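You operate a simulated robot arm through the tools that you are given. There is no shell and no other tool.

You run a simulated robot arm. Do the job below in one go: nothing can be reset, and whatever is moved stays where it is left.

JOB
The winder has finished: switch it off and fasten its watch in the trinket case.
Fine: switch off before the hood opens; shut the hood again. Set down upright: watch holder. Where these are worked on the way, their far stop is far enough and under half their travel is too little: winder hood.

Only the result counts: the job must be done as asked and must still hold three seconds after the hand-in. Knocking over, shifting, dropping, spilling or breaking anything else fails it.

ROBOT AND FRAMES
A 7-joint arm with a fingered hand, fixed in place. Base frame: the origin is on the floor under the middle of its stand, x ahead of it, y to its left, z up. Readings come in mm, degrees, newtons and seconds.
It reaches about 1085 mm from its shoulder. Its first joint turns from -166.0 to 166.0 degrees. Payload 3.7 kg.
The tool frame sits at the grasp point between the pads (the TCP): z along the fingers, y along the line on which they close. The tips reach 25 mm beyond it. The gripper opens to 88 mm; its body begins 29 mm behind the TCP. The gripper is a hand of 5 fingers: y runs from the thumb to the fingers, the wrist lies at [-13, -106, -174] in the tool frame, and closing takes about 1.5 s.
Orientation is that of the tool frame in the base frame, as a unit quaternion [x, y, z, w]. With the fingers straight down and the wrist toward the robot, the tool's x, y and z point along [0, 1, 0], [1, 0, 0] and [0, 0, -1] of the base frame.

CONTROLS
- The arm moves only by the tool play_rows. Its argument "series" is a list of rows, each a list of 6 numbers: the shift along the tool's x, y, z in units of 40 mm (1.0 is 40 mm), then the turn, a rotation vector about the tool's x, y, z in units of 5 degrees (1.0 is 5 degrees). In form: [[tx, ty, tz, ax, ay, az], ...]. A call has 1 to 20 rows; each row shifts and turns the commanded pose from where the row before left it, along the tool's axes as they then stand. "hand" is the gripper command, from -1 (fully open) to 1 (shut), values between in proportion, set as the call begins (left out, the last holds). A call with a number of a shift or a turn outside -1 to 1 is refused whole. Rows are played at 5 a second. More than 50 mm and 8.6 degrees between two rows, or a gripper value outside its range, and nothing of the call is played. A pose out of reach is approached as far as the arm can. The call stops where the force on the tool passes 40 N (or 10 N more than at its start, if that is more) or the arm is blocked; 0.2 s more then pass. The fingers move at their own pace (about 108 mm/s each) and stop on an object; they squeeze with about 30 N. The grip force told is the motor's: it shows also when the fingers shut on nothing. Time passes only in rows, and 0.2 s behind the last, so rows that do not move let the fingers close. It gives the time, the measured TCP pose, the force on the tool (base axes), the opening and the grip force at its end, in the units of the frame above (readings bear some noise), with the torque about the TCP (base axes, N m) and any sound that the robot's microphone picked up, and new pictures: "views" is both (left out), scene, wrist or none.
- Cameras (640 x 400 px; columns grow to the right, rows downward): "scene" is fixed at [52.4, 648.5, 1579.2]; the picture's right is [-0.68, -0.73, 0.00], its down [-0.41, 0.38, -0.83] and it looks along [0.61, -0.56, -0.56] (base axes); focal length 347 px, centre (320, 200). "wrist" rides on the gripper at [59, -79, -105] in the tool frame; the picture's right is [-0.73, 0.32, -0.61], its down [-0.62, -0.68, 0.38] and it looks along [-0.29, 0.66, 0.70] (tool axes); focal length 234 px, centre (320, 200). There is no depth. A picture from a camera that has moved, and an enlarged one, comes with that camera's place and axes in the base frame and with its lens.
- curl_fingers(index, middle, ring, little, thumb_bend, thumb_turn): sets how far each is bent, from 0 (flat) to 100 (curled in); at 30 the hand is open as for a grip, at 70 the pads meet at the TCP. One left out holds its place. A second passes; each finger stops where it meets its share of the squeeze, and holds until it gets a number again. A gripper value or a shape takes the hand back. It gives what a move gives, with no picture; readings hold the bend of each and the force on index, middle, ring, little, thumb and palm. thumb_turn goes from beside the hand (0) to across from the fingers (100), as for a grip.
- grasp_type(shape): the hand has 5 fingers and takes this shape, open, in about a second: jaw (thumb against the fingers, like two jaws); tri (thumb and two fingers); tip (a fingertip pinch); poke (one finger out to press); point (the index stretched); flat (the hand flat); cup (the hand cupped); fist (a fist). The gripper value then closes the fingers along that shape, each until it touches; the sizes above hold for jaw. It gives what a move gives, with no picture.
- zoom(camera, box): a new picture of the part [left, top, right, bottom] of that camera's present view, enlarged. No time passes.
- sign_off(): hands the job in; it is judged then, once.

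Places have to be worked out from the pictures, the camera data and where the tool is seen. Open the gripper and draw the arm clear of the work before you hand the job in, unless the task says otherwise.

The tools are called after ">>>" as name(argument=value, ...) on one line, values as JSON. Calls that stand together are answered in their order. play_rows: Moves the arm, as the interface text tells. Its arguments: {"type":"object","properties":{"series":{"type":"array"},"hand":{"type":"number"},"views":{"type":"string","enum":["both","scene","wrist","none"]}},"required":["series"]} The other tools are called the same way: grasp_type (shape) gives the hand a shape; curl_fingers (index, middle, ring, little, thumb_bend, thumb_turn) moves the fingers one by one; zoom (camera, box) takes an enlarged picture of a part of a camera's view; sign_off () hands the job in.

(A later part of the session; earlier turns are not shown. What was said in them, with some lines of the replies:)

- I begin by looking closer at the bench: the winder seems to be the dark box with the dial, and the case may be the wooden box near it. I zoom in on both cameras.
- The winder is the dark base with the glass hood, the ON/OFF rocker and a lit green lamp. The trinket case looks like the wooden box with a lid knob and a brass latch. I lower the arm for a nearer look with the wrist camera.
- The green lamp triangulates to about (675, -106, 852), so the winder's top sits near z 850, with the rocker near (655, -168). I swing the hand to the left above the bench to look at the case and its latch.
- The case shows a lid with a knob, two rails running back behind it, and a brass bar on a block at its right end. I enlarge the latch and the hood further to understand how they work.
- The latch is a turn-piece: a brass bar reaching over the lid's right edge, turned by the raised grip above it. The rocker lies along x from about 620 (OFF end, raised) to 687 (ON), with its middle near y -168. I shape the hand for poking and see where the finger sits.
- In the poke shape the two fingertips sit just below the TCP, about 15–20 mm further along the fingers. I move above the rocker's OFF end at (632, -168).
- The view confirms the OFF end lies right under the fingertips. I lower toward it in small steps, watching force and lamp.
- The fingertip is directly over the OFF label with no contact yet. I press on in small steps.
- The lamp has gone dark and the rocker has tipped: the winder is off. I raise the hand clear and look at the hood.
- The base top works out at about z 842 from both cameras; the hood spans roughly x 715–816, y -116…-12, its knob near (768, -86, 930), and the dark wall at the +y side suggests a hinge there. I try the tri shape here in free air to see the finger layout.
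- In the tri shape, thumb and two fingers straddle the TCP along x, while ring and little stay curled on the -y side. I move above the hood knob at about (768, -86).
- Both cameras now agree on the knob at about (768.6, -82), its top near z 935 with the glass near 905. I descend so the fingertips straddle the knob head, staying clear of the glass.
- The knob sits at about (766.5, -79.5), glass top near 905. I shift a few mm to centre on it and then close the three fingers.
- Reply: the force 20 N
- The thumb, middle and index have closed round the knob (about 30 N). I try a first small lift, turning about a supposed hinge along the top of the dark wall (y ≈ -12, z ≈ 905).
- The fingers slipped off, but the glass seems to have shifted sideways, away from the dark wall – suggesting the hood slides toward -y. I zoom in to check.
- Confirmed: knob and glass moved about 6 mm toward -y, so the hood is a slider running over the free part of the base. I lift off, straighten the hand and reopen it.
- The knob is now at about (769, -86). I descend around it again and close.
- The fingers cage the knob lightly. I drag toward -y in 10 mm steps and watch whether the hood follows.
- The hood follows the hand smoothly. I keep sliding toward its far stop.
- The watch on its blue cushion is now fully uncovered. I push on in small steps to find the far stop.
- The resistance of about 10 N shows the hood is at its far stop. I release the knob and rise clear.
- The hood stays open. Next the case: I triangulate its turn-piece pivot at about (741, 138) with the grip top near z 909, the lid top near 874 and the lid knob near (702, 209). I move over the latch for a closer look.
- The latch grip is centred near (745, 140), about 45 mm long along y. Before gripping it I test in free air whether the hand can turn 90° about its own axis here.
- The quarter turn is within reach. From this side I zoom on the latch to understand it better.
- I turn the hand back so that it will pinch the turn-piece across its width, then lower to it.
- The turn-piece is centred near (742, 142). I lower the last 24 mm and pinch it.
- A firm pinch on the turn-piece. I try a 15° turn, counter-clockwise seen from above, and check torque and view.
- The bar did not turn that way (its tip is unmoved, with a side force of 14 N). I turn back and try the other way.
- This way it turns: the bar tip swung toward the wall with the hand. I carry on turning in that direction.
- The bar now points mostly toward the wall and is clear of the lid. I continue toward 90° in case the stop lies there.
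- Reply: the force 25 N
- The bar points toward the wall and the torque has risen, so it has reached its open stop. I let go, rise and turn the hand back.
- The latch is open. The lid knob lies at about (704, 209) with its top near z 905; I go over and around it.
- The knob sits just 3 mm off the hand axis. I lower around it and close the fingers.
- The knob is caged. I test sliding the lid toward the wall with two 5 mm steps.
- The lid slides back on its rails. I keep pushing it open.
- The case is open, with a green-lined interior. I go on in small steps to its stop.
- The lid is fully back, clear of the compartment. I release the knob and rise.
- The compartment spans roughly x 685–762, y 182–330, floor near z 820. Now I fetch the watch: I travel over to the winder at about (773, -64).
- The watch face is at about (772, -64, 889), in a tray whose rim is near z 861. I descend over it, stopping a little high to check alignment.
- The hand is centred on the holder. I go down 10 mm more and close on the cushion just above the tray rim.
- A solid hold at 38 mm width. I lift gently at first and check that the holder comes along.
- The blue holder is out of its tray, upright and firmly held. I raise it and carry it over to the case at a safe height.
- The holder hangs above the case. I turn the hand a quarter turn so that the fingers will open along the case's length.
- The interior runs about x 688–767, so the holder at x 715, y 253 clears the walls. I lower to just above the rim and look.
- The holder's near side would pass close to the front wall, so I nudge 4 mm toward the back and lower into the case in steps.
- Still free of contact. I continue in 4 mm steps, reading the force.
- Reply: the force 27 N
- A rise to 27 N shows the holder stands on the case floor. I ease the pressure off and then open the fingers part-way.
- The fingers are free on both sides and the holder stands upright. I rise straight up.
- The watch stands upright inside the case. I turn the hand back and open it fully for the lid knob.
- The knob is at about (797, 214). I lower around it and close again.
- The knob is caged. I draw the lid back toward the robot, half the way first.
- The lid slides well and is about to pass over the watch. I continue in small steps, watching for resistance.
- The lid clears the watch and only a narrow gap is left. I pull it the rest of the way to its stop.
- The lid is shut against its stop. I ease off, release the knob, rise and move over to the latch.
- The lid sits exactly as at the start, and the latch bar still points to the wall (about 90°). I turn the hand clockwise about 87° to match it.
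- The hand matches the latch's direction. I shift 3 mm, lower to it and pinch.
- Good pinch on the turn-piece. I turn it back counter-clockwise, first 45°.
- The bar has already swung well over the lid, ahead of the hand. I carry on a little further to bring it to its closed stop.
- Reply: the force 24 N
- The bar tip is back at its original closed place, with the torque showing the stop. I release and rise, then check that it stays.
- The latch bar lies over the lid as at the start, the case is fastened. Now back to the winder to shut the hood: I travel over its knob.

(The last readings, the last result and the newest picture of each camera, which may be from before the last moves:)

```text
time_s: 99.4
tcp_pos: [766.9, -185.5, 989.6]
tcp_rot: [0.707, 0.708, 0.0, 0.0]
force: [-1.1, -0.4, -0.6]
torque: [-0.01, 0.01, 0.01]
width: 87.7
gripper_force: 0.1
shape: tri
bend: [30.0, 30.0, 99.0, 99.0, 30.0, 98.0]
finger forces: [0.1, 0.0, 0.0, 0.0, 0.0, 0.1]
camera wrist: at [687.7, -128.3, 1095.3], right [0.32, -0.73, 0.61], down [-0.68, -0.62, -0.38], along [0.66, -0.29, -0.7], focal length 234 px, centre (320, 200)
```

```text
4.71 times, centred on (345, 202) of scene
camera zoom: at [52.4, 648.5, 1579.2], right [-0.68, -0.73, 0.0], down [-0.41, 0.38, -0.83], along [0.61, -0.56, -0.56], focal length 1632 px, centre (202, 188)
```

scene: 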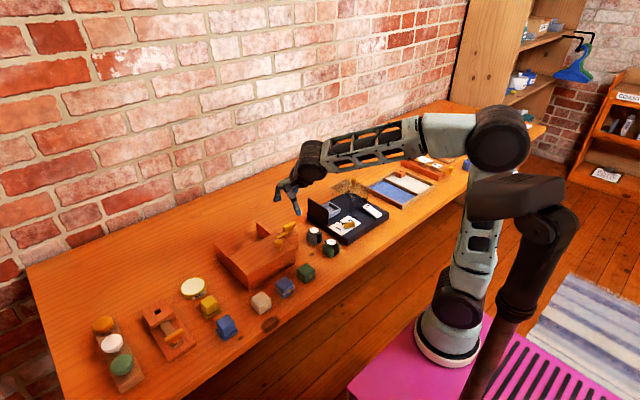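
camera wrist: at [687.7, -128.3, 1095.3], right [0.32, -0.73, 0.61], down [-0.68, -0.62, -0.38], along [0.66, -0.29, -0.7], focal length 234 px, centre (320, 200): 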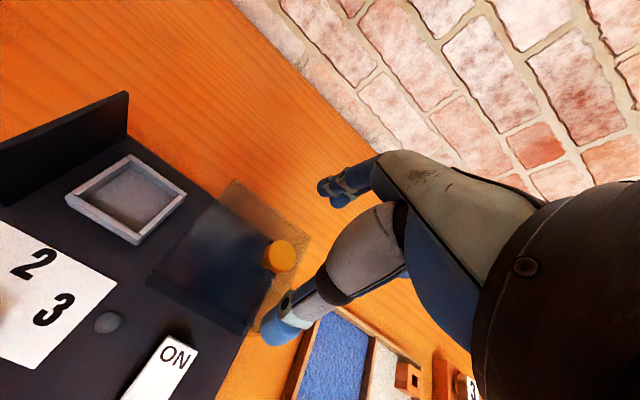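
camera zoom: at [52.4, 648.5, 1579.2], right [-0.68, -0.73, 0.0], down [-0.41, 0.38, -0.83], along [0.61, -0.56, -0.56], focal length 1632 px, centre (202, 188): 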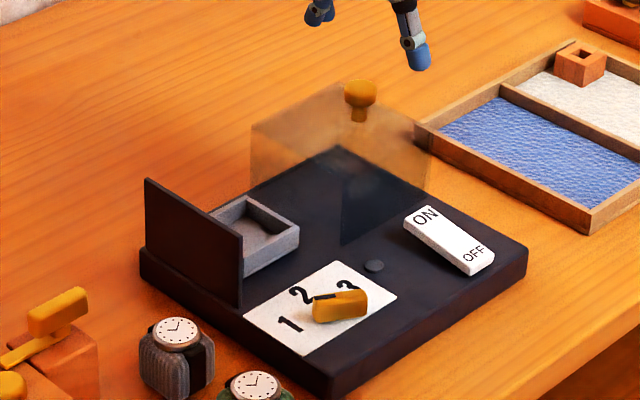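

The empty tray is visible and the hood knob sits at about (768.6, -186). I lower around it and close.

>>> play_rows(series=[[-0.04, 0.03, 0.6, 0, 0, 0], [0, 0, 0.5, 0, 0, 0], [0, 0, 0.36, 0, 0, 0]], views="none")

>>> play_rows(series=[[0, 0, 0, 0, 0, 0], [0, 0, 0, 0, 0, 0], [0, 0, 0, 0, 0, 0], [0, 0, 0, 0, 0, 0], [0, 0, 0, 0, 0, 0], [0, 0, 0, 0, 0, 0], [0, 0, 0, 0, 0, 0]], hand=0.7, views="wrist")

>>> zoom(camera="scene", box=[300, 160, 390, 245])

>>> zoom(camera="wrist", box=[180, 120, 400, 340])

```text
time_s: 100.2
tcp_pos: [768.2, -187.4, 933.3]
tcp_rot: [0.707, 0.707, 0.0, 0.0]
force: [0.8, -0.8, 0.3]
torque: [0.0, 0.0, 0.0]
width: 87.8
gripper_force: 0.0
shape: tri
bend: [30.0, 30.0, 99.0, 99.0, 30.0, 98.0]
finger forces: [0.0, 0.0, 0.0, 0.0, 0.0, 0.1]
```

```text
time_s: 101.8
tcp_pos: [768.0, -188.1, 932.5]
tcp_rot: [0.707, 0.707, -0.001, 0.0]
force: [8.5, -0.4, -1.0]
torque: [-0.02, -0.16, -0.02]
width: 15.0
gripper_force: 0.2
shape: tri
bend: [72.0, 56.0, 99.0, 99.0, 74.0, 100.0]
finger forces: [3.3, 3.6, 0.1, 0.1, 0.1, 0.0]
camera wrist: at [689.0, -130.5, 1037.9], right [0.32, -0.73, 0.61], down [-0.68, -0.62, -0.38], along [0.66, -0.29, -0.7], focal length 234 px, centre (320, 200)
```

wrist: 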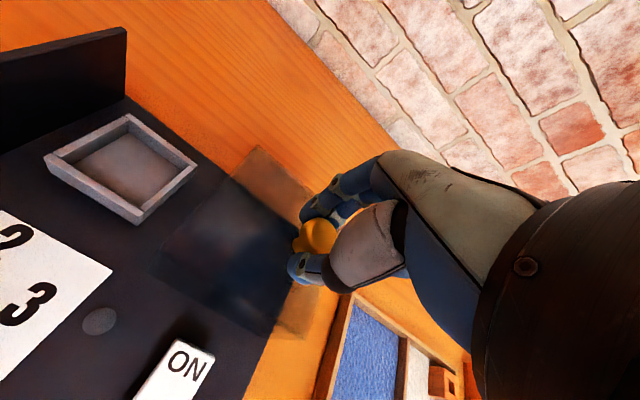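

```text
4.71 times, centred on (345, 202) of scene
camera zoom: at [52.4, 648.5, 1579.2], right [-0.68, -0.73, 0.0], down [-0.41, 0.38, -0.83], along [0.61, -0.56, -0.56], focal length 1632 px, centre (202, 188)
```

zoom: 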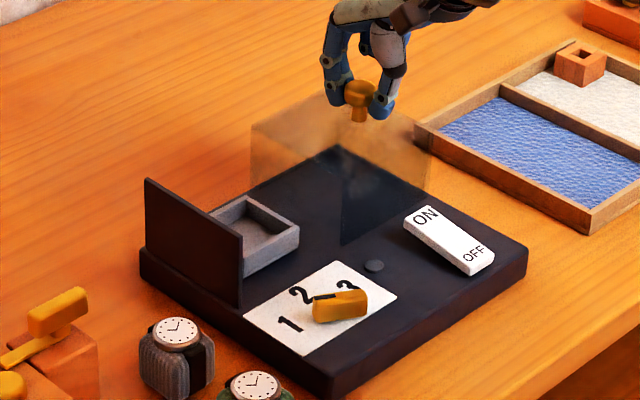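

```text
1.82 times, centred on (290, 230) of wrist
camera zoom: at [689.0, -130.5, 1037.9], right [0.32, -0.73, 0.61], down [-0.68, -0.62, -0.38], along [0.66, -0.29, -0.7], focal length 426 px, centre (374, 146)
```

zoom: 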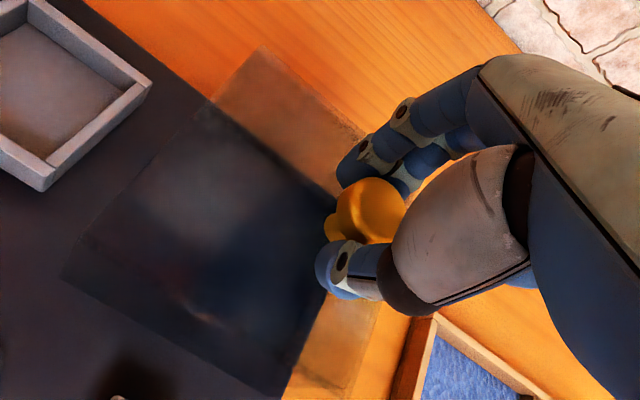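

Knob caged between fingers and thumb. I drag it toward the dark wall (+y), half the way first.

>>> play_rows(series=[[0.2, 0, 0, 0, 0, 0], [0.2, 0, 0, 0, 0, 0], [0.2, 0, 0, 0, 0, 0], [0.2, 0, 0, 0, 0, 0], [0.2, 0, 0, 0, 0, 0]], views="wrist")

>>> zoom(camera="scene", box=[300, 160, 390, 245])

```text
time_s: 103.0
tcp_pos: [767.8, -147.7, 933.4]
tcp_rot: [0.707, 0.707, 0.0, 0.0]
force: [6.5, 1.1, -2.7]
torque: [0.02, -0.05, 0.02]
width: 14.8
gripper_force: 0.0
shape: tri
bend: [72.0, 56.0, 99.0, 99.0, 74.0, 100.0]
finger forces: [3.9, 4.4, 0.1, 0.0, 0.0, 0.0]
camera wrist: at [688.6, -89.5, 1037.7], right [0.32, -0.73, 0.61], down [-0.68, -0.62, -0.38], along [0.66, -0.29, -0.7], focal length 234 px, centre (320, 200)
```

wrist: 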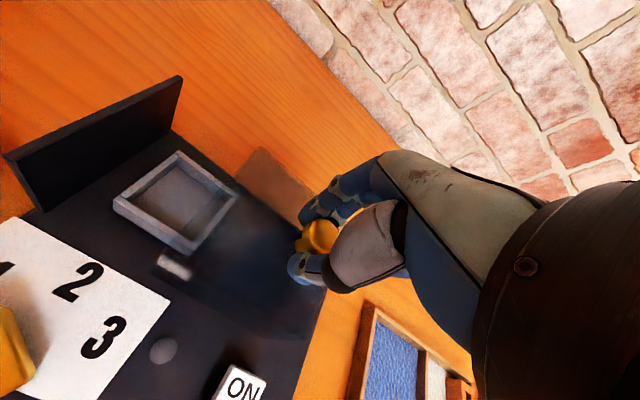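

```text
4.71 times, centred on (345, 202) of scene
camera zoom: at [52.4, 648.5, 1579.2], right [-0.68, -0.73, 0.0], down [-0.41, 0.38, -0.83], along [0.61, -0.56, -0.56], focal length 1632 px, centre (202, 188)
```

zoom: 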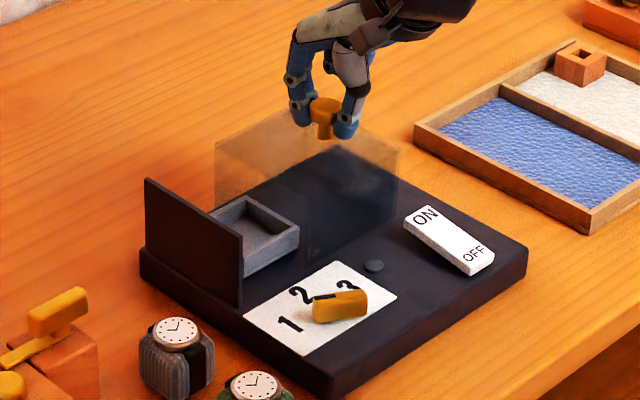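

The hood follows. I continue toward the wall.

>>> play_rows(series=[[0.25, 0, 0, 0, 0, 0], [0.25, 0, 0, 0, 0, 0], [0.25, 0, 0, 0, 0, 0], [0.25, 0, 0, 0, 0, 0], [0.25, 0, 0, 0, 0, 0], [0.15, 0, 0, 0, 0, 0]], views="wrist")

>>> zoom(camera="scene", box=[300, 160, 390, 245])

```text
time_s: 104.4
tcp_pos: [767.9, -92.8, 931.9]
tcp_rot: [0.707, 0.707, 0.0, 0.0]
force: [6.4, -1.7, -5.8]
torque: [0.0, -0.03, 0.01]
width: 14.5
gripper_force: 0.0
shape: tri
bend: [72.0, 56.0, 99.0, 99.0, 74.0, 100.0]
finger forces: [3.3, 5.7, 0.0, 0.0, 0.0, 0.0]
camera wrist: at [688.6, -34.4, 1038.1], right [0.32, -0.73, 0.61], down [-0.68, -0.62, -0.38], along [0.66, -0.29, -0.7], focal length 234 px, centre (320, 200)
```

wrist: 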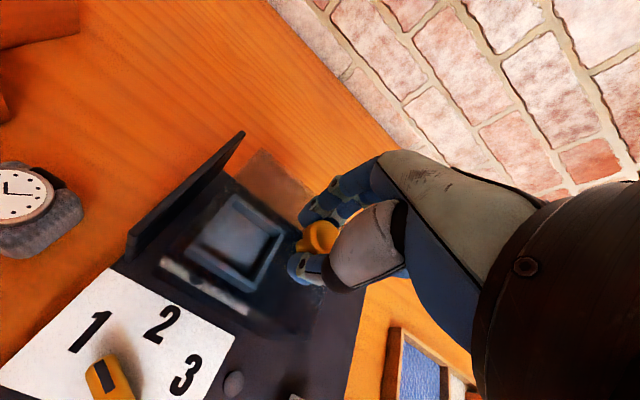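

```text
4.71 times, centred on (345, 202) of scene
camera zoom: at [52.4, 648.5, 1579.2], right [-0.68, -0.73, 0.0], down [-0.41, 0.38, -0.83], along [0.61, -0.56, -0.56], focal length 1632 px, centre (202, 188)
```

zoom: 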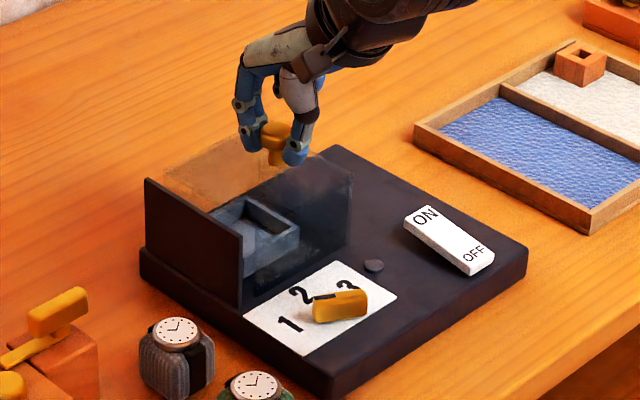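

Nearly shut. I push the last centimetre in small steps until the stop is felt.

>>> play_rows(series=[[0.1, 0, 0, 0, 0, 0], [0.1, 0, 0, 0, 0, 0], [0.1, 0, 0, 0, 0, 0]], views="none")

>>> play_rows(series=[[0.1, 0, 0, 0, 0, 0], [0.1, 0, 0, 0, 0, 0]], views="wrist")

>>> zoom(camera="scene", box=[300, 175, 360, 235])

>>> zoom(camera="wrist", box=[180, 120, 400, 340])

```text
time_s: 105.2
tcp_pos: [768.2, -79.9, 933.3]
tcp_rot: [0.707, 0.708, 0.0, -0.001]
force: [6.6, 0.9, -4.5]
torque: [-0.01, -0.02, 0.01]
width: 14.7
gripper_force: 0.0
shape: tri
bend: [72.0, 56.0, 99.0, 99.0, 74.0, 100.0]
finger forces: [3.0, 5.0, 0.0, 0.0, 0.0, 0.0]
```

```text
time_s: 105.8
tcp_pos: [768.2, -72.9, 932.9]
tcp_rot: [0.707, 0.707, -0.001, 0.0]
force: [4.9, -2.0, -4.8]
torque: [-0.03, 0.01, -0.02]
width: 14.2
gripper_force: 0.0
shape: tri
bend: [73.0, 56.0, 99.0, 99.0, 74.0, 100.0]
finger forces: [0.1, 4.7, 0.1, 0.0, 0.0, 0.0]
camera wrist: at [688.1, -14.2, 1038.1], right [0.32, -0.73, 0.61], down [-0.68, -0.62, -0.38], along [0.66, -0.29, -0.7], focal length 234 px, centre (320, 200)
```

wrist: 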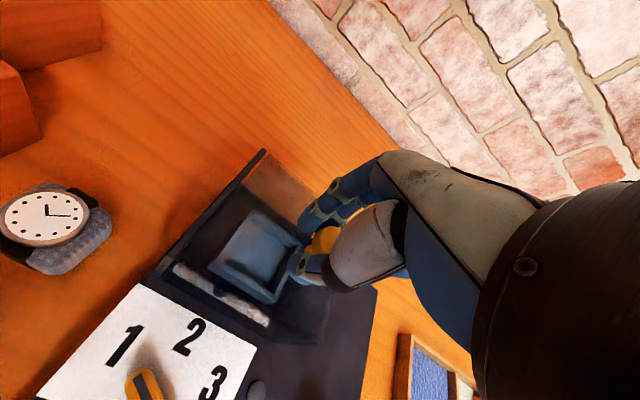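

```text
6.67 times, centred on (330, 205) of scene
camera zoom: at [52.4, 648.5, 1579.2], right [-0.68, -0.73, 0.0], down [-0.41, 0.38, -0.83], along [0.61, -0.56, -0.56], focal length 2311 px, centre (253, 167)
```

zoom: 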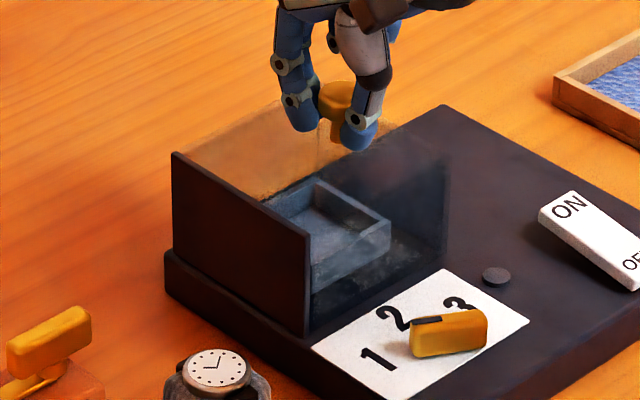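

```text
1.82 times, centred on (290, 230) of wrist
camera zoom: at [688.1, -14.2, 1038.1], right [0.32, -0.73, 0.61], down [-0.68, -0.62, -0.38], along [0.66, -0.29, -0.7], focal length 426 px, centre (374, 146)
```

zoom: 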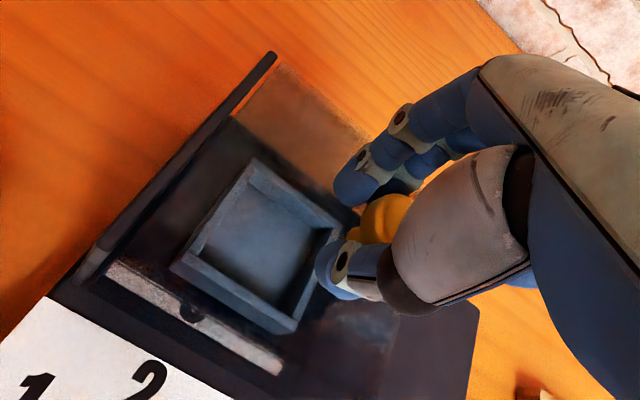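

The glass meets the dark wall and the fingers have begun to slip past the knob, so the hood is at its stop. I release, rise, and compare with the starting picture.

>>> play_rows(series=[[0, 0, 0, 0, 0, 0], [0, 0, 0, 0, 0, 0], [0, 0, 0, 0, 0, 0], [0, 0, 0, 0, 0, 0], [0, 0, 0, 0, 0, 0]], hand=-1, views="none")

>>> play_rows(series=[[0, 0, -0.5, 0, 0, 0], [0, 0, -0.9, 0, 0, 0], [0, 0, -0.8, 0, 0, 0], [0, -0.9, -0.3, 0, 0, 0], [0, -1, 0, 0, 0, 0], [0, -1, 0, 0, 0, 0]], views="both")

>>> zoom(camera="scene", box=[300, 175, 360, 235])

>>> zoom(camera="wrist", box=[120, 80, 380, 340])

```text
time_s: 107.0
tcp_pos: [767.6, -72.3, 933.8]
tcp_rot: [0.707, 0.707, 0.001, 0.001]
force: [-0.4, 0.4, 0.7]
torque: [0.03, 0.02, 0.03]
width: 87.6
gripper_force: 0.0
shape: tri
bend: [30.0, 30.0, 99.0, 99.0, 30.0, 98.0]
finger forces: [0.0, 0.0, 0.0, 0.0, 0.0, 0.0]
```

```text
time_s: 108.4
tcp_pos: [652.3, -70.9, 1032.8]
tcp_rot: [0.707, 0.707, -0.001, 0.001]
force: [0.7, -0.1, -1.1]
torque: [0.0, 0.01, 0.01]
width: 87.9
gripper_force: 0.1
shape: tri
bend: [30.0, 30.0, 99.0, 99.0, 30.0, 98.0]
finger forces: [0.0, 0.0, 0.1, 0.0, 0.1, 0.1]
camera wrist: at [571.7, -12.7, 1138.0], right [0.32, -0.73, 0.61], down [-0.68, -0.62, -0.38], along [0.66, -0.29, -0.7], focal length 234 px, centre (320, 200)
```

scene: 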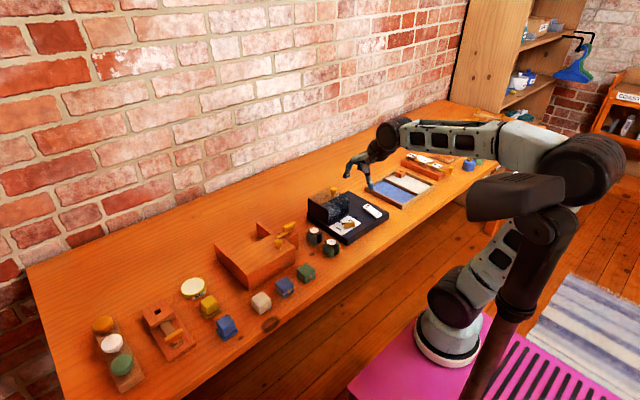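
wrist: 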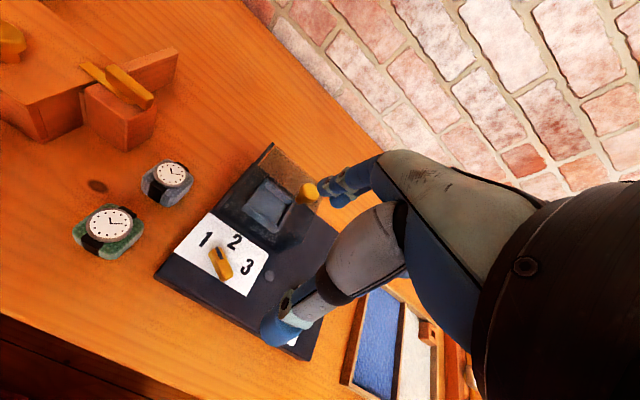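

```text
6.67 times, centred on (330, 205) of scene
camera zoom: at [52.4, 648.5, 1579.2], right [-0.68, -0.73, 0.0], down [-0.41, 0.38, -0.83], along [0.61, -0.56, -0.56], focal length 2311 px, centre (253, 167)
```

zoom: 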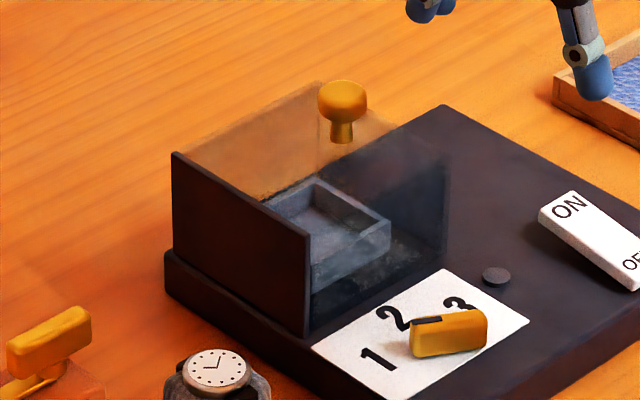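

```text
1.54 times, centred on (250, 210) of wrist
camera zoom: at [571.7, -12.7, 1138.0], right [0.32, -0.73, 0.61], down [-0.68, -0.62, -0.38], along [0.66, -0.29, -0.7], focal length 360 px, centre (428, 185)
```

zoom: 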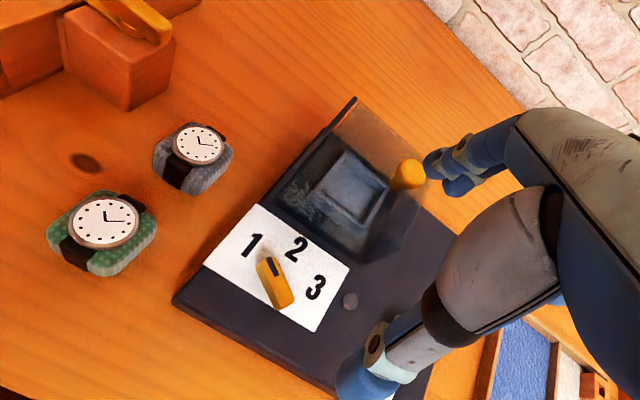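

The hood is exactly where it was at the start, the lamp is out, and the other watches and dial are untouched. I draw the arm back and up, then make a last check of the case.

>>> play_rows(series=[[0.3, -0.8, -0.7, 0, 0, 0], [0.3, -0.8, -0.7, 0, 0, 0], [0.3, -0.4, -0.9, 0, 0, 0], [0.3, 0, -1, 0, 0, 0], [0, 0, 0, 0, 0, 0], [0, 0, 0, 0, 0, 0]], views="both")

>>> zoom(camera="scene", box=[200, 200, 340, 300])

>>> zoom(camera="scene", box=[290, 170, 410, 245])

```text
time_s: 109.8
tcp_pos: [570.7, -23.4, 1165.9]
tcp_rot: [0.707, 0.707, 0.001, 0.0]
force: [0.0, -0.2, 0.2]
torque: [0.02, -0.02, 0.02]
width: 87.7
gripper_force: 0.1
shape: tri
bend: [30.0, 30.0, 99.0, 99.0, 30.0, 98.0]
finger forces: [0.0, 0.0, 0.0, 0.0, 0.1, 0.1]
camera wrist: at [490.8, 34.3, 1271.8], right [0.32, -0.73, 0.61], down [-0.68, -0.62, -0.38], along [0.66, -0.29, -0.7], focal length 234 px, centre (320, 200)
```

scene: 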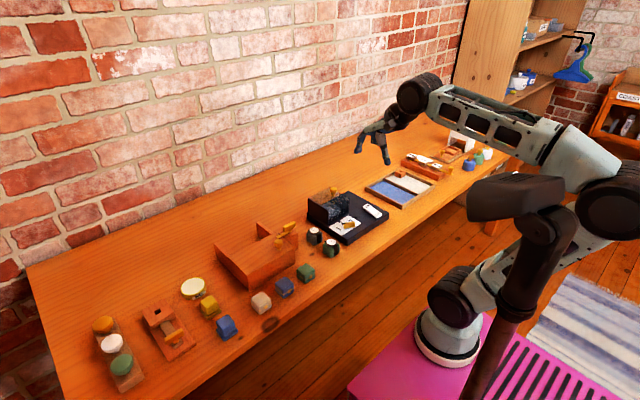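
wrist: 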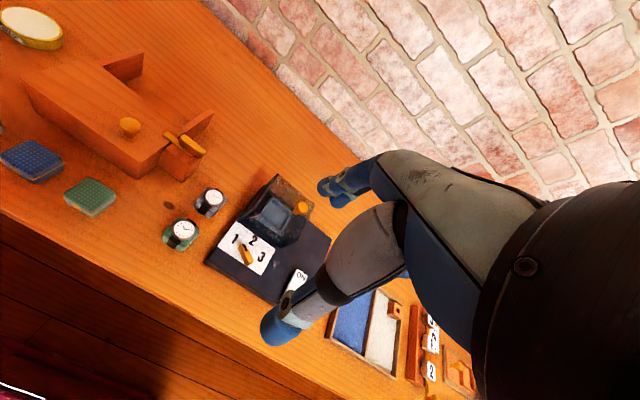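

```text
4.00 times, centred on (270, 250) of scene
camera zoom: at [52.4, 648.5, 1579.2], right [-0.68, -0.73, 0.0], down [-0.41, 0.38, -0.83], along [0.61, -0.56, -0.56], focal length 1387 px, centre (520, 0)
```

zoom: 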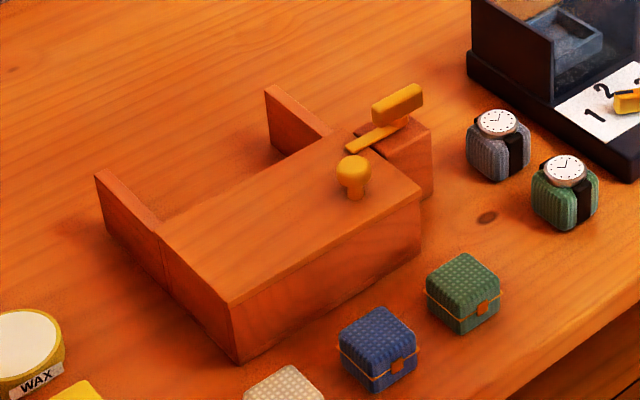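

```text
5.33 times, centred on (350, 208) of scene
camera zoom: at [52.4, 648.5, 1579.2], right [-0.68, -0.73, 0.0], down [-0.41, 0.38, -0.83], along [0.61, -0.56, -0.56], focal length 1849 px, centre (160, 160)
```

zoom: 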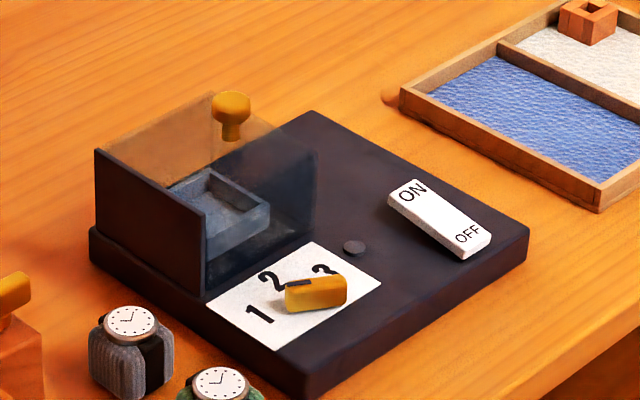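

The winder is off with its hood shut. The watch stands upright in the case, whose lid is closed and latched, and everything else is in its place. The hand is open and clear of the work, so I hand the job in.

>>> sign_off()

```text
The job is handed in.
```

The winder is switched off, and its watch is in the trinket case with the lid shut and the latch closed.

- **Winder:** I pressed the rocker to OFF, and the lamp went out before I touched the hood. I slid the hood to its far stop and took the watch out on its blue holder. Then I slid the hood shut; the last picture shows it in its starting position.
- **Case:** I turned the latch clear and slid the lid back. I set the holder down upright on the case floor and closed the lid against its stop. Then I turned the latch back over the lid. The lid and latch sit where they did at the start.
- **Other items:** The other two watches, the speed dial and everything else on the bench look unmoved in the final pictures.

My first try at the hood was a lift, because I took it to be hinged. The fingers slipped off the knob and nudged the hood about 6 mm, which showed that it slides. By then the winder was already off.

The hand was open and drawn clear before I handed the job in.
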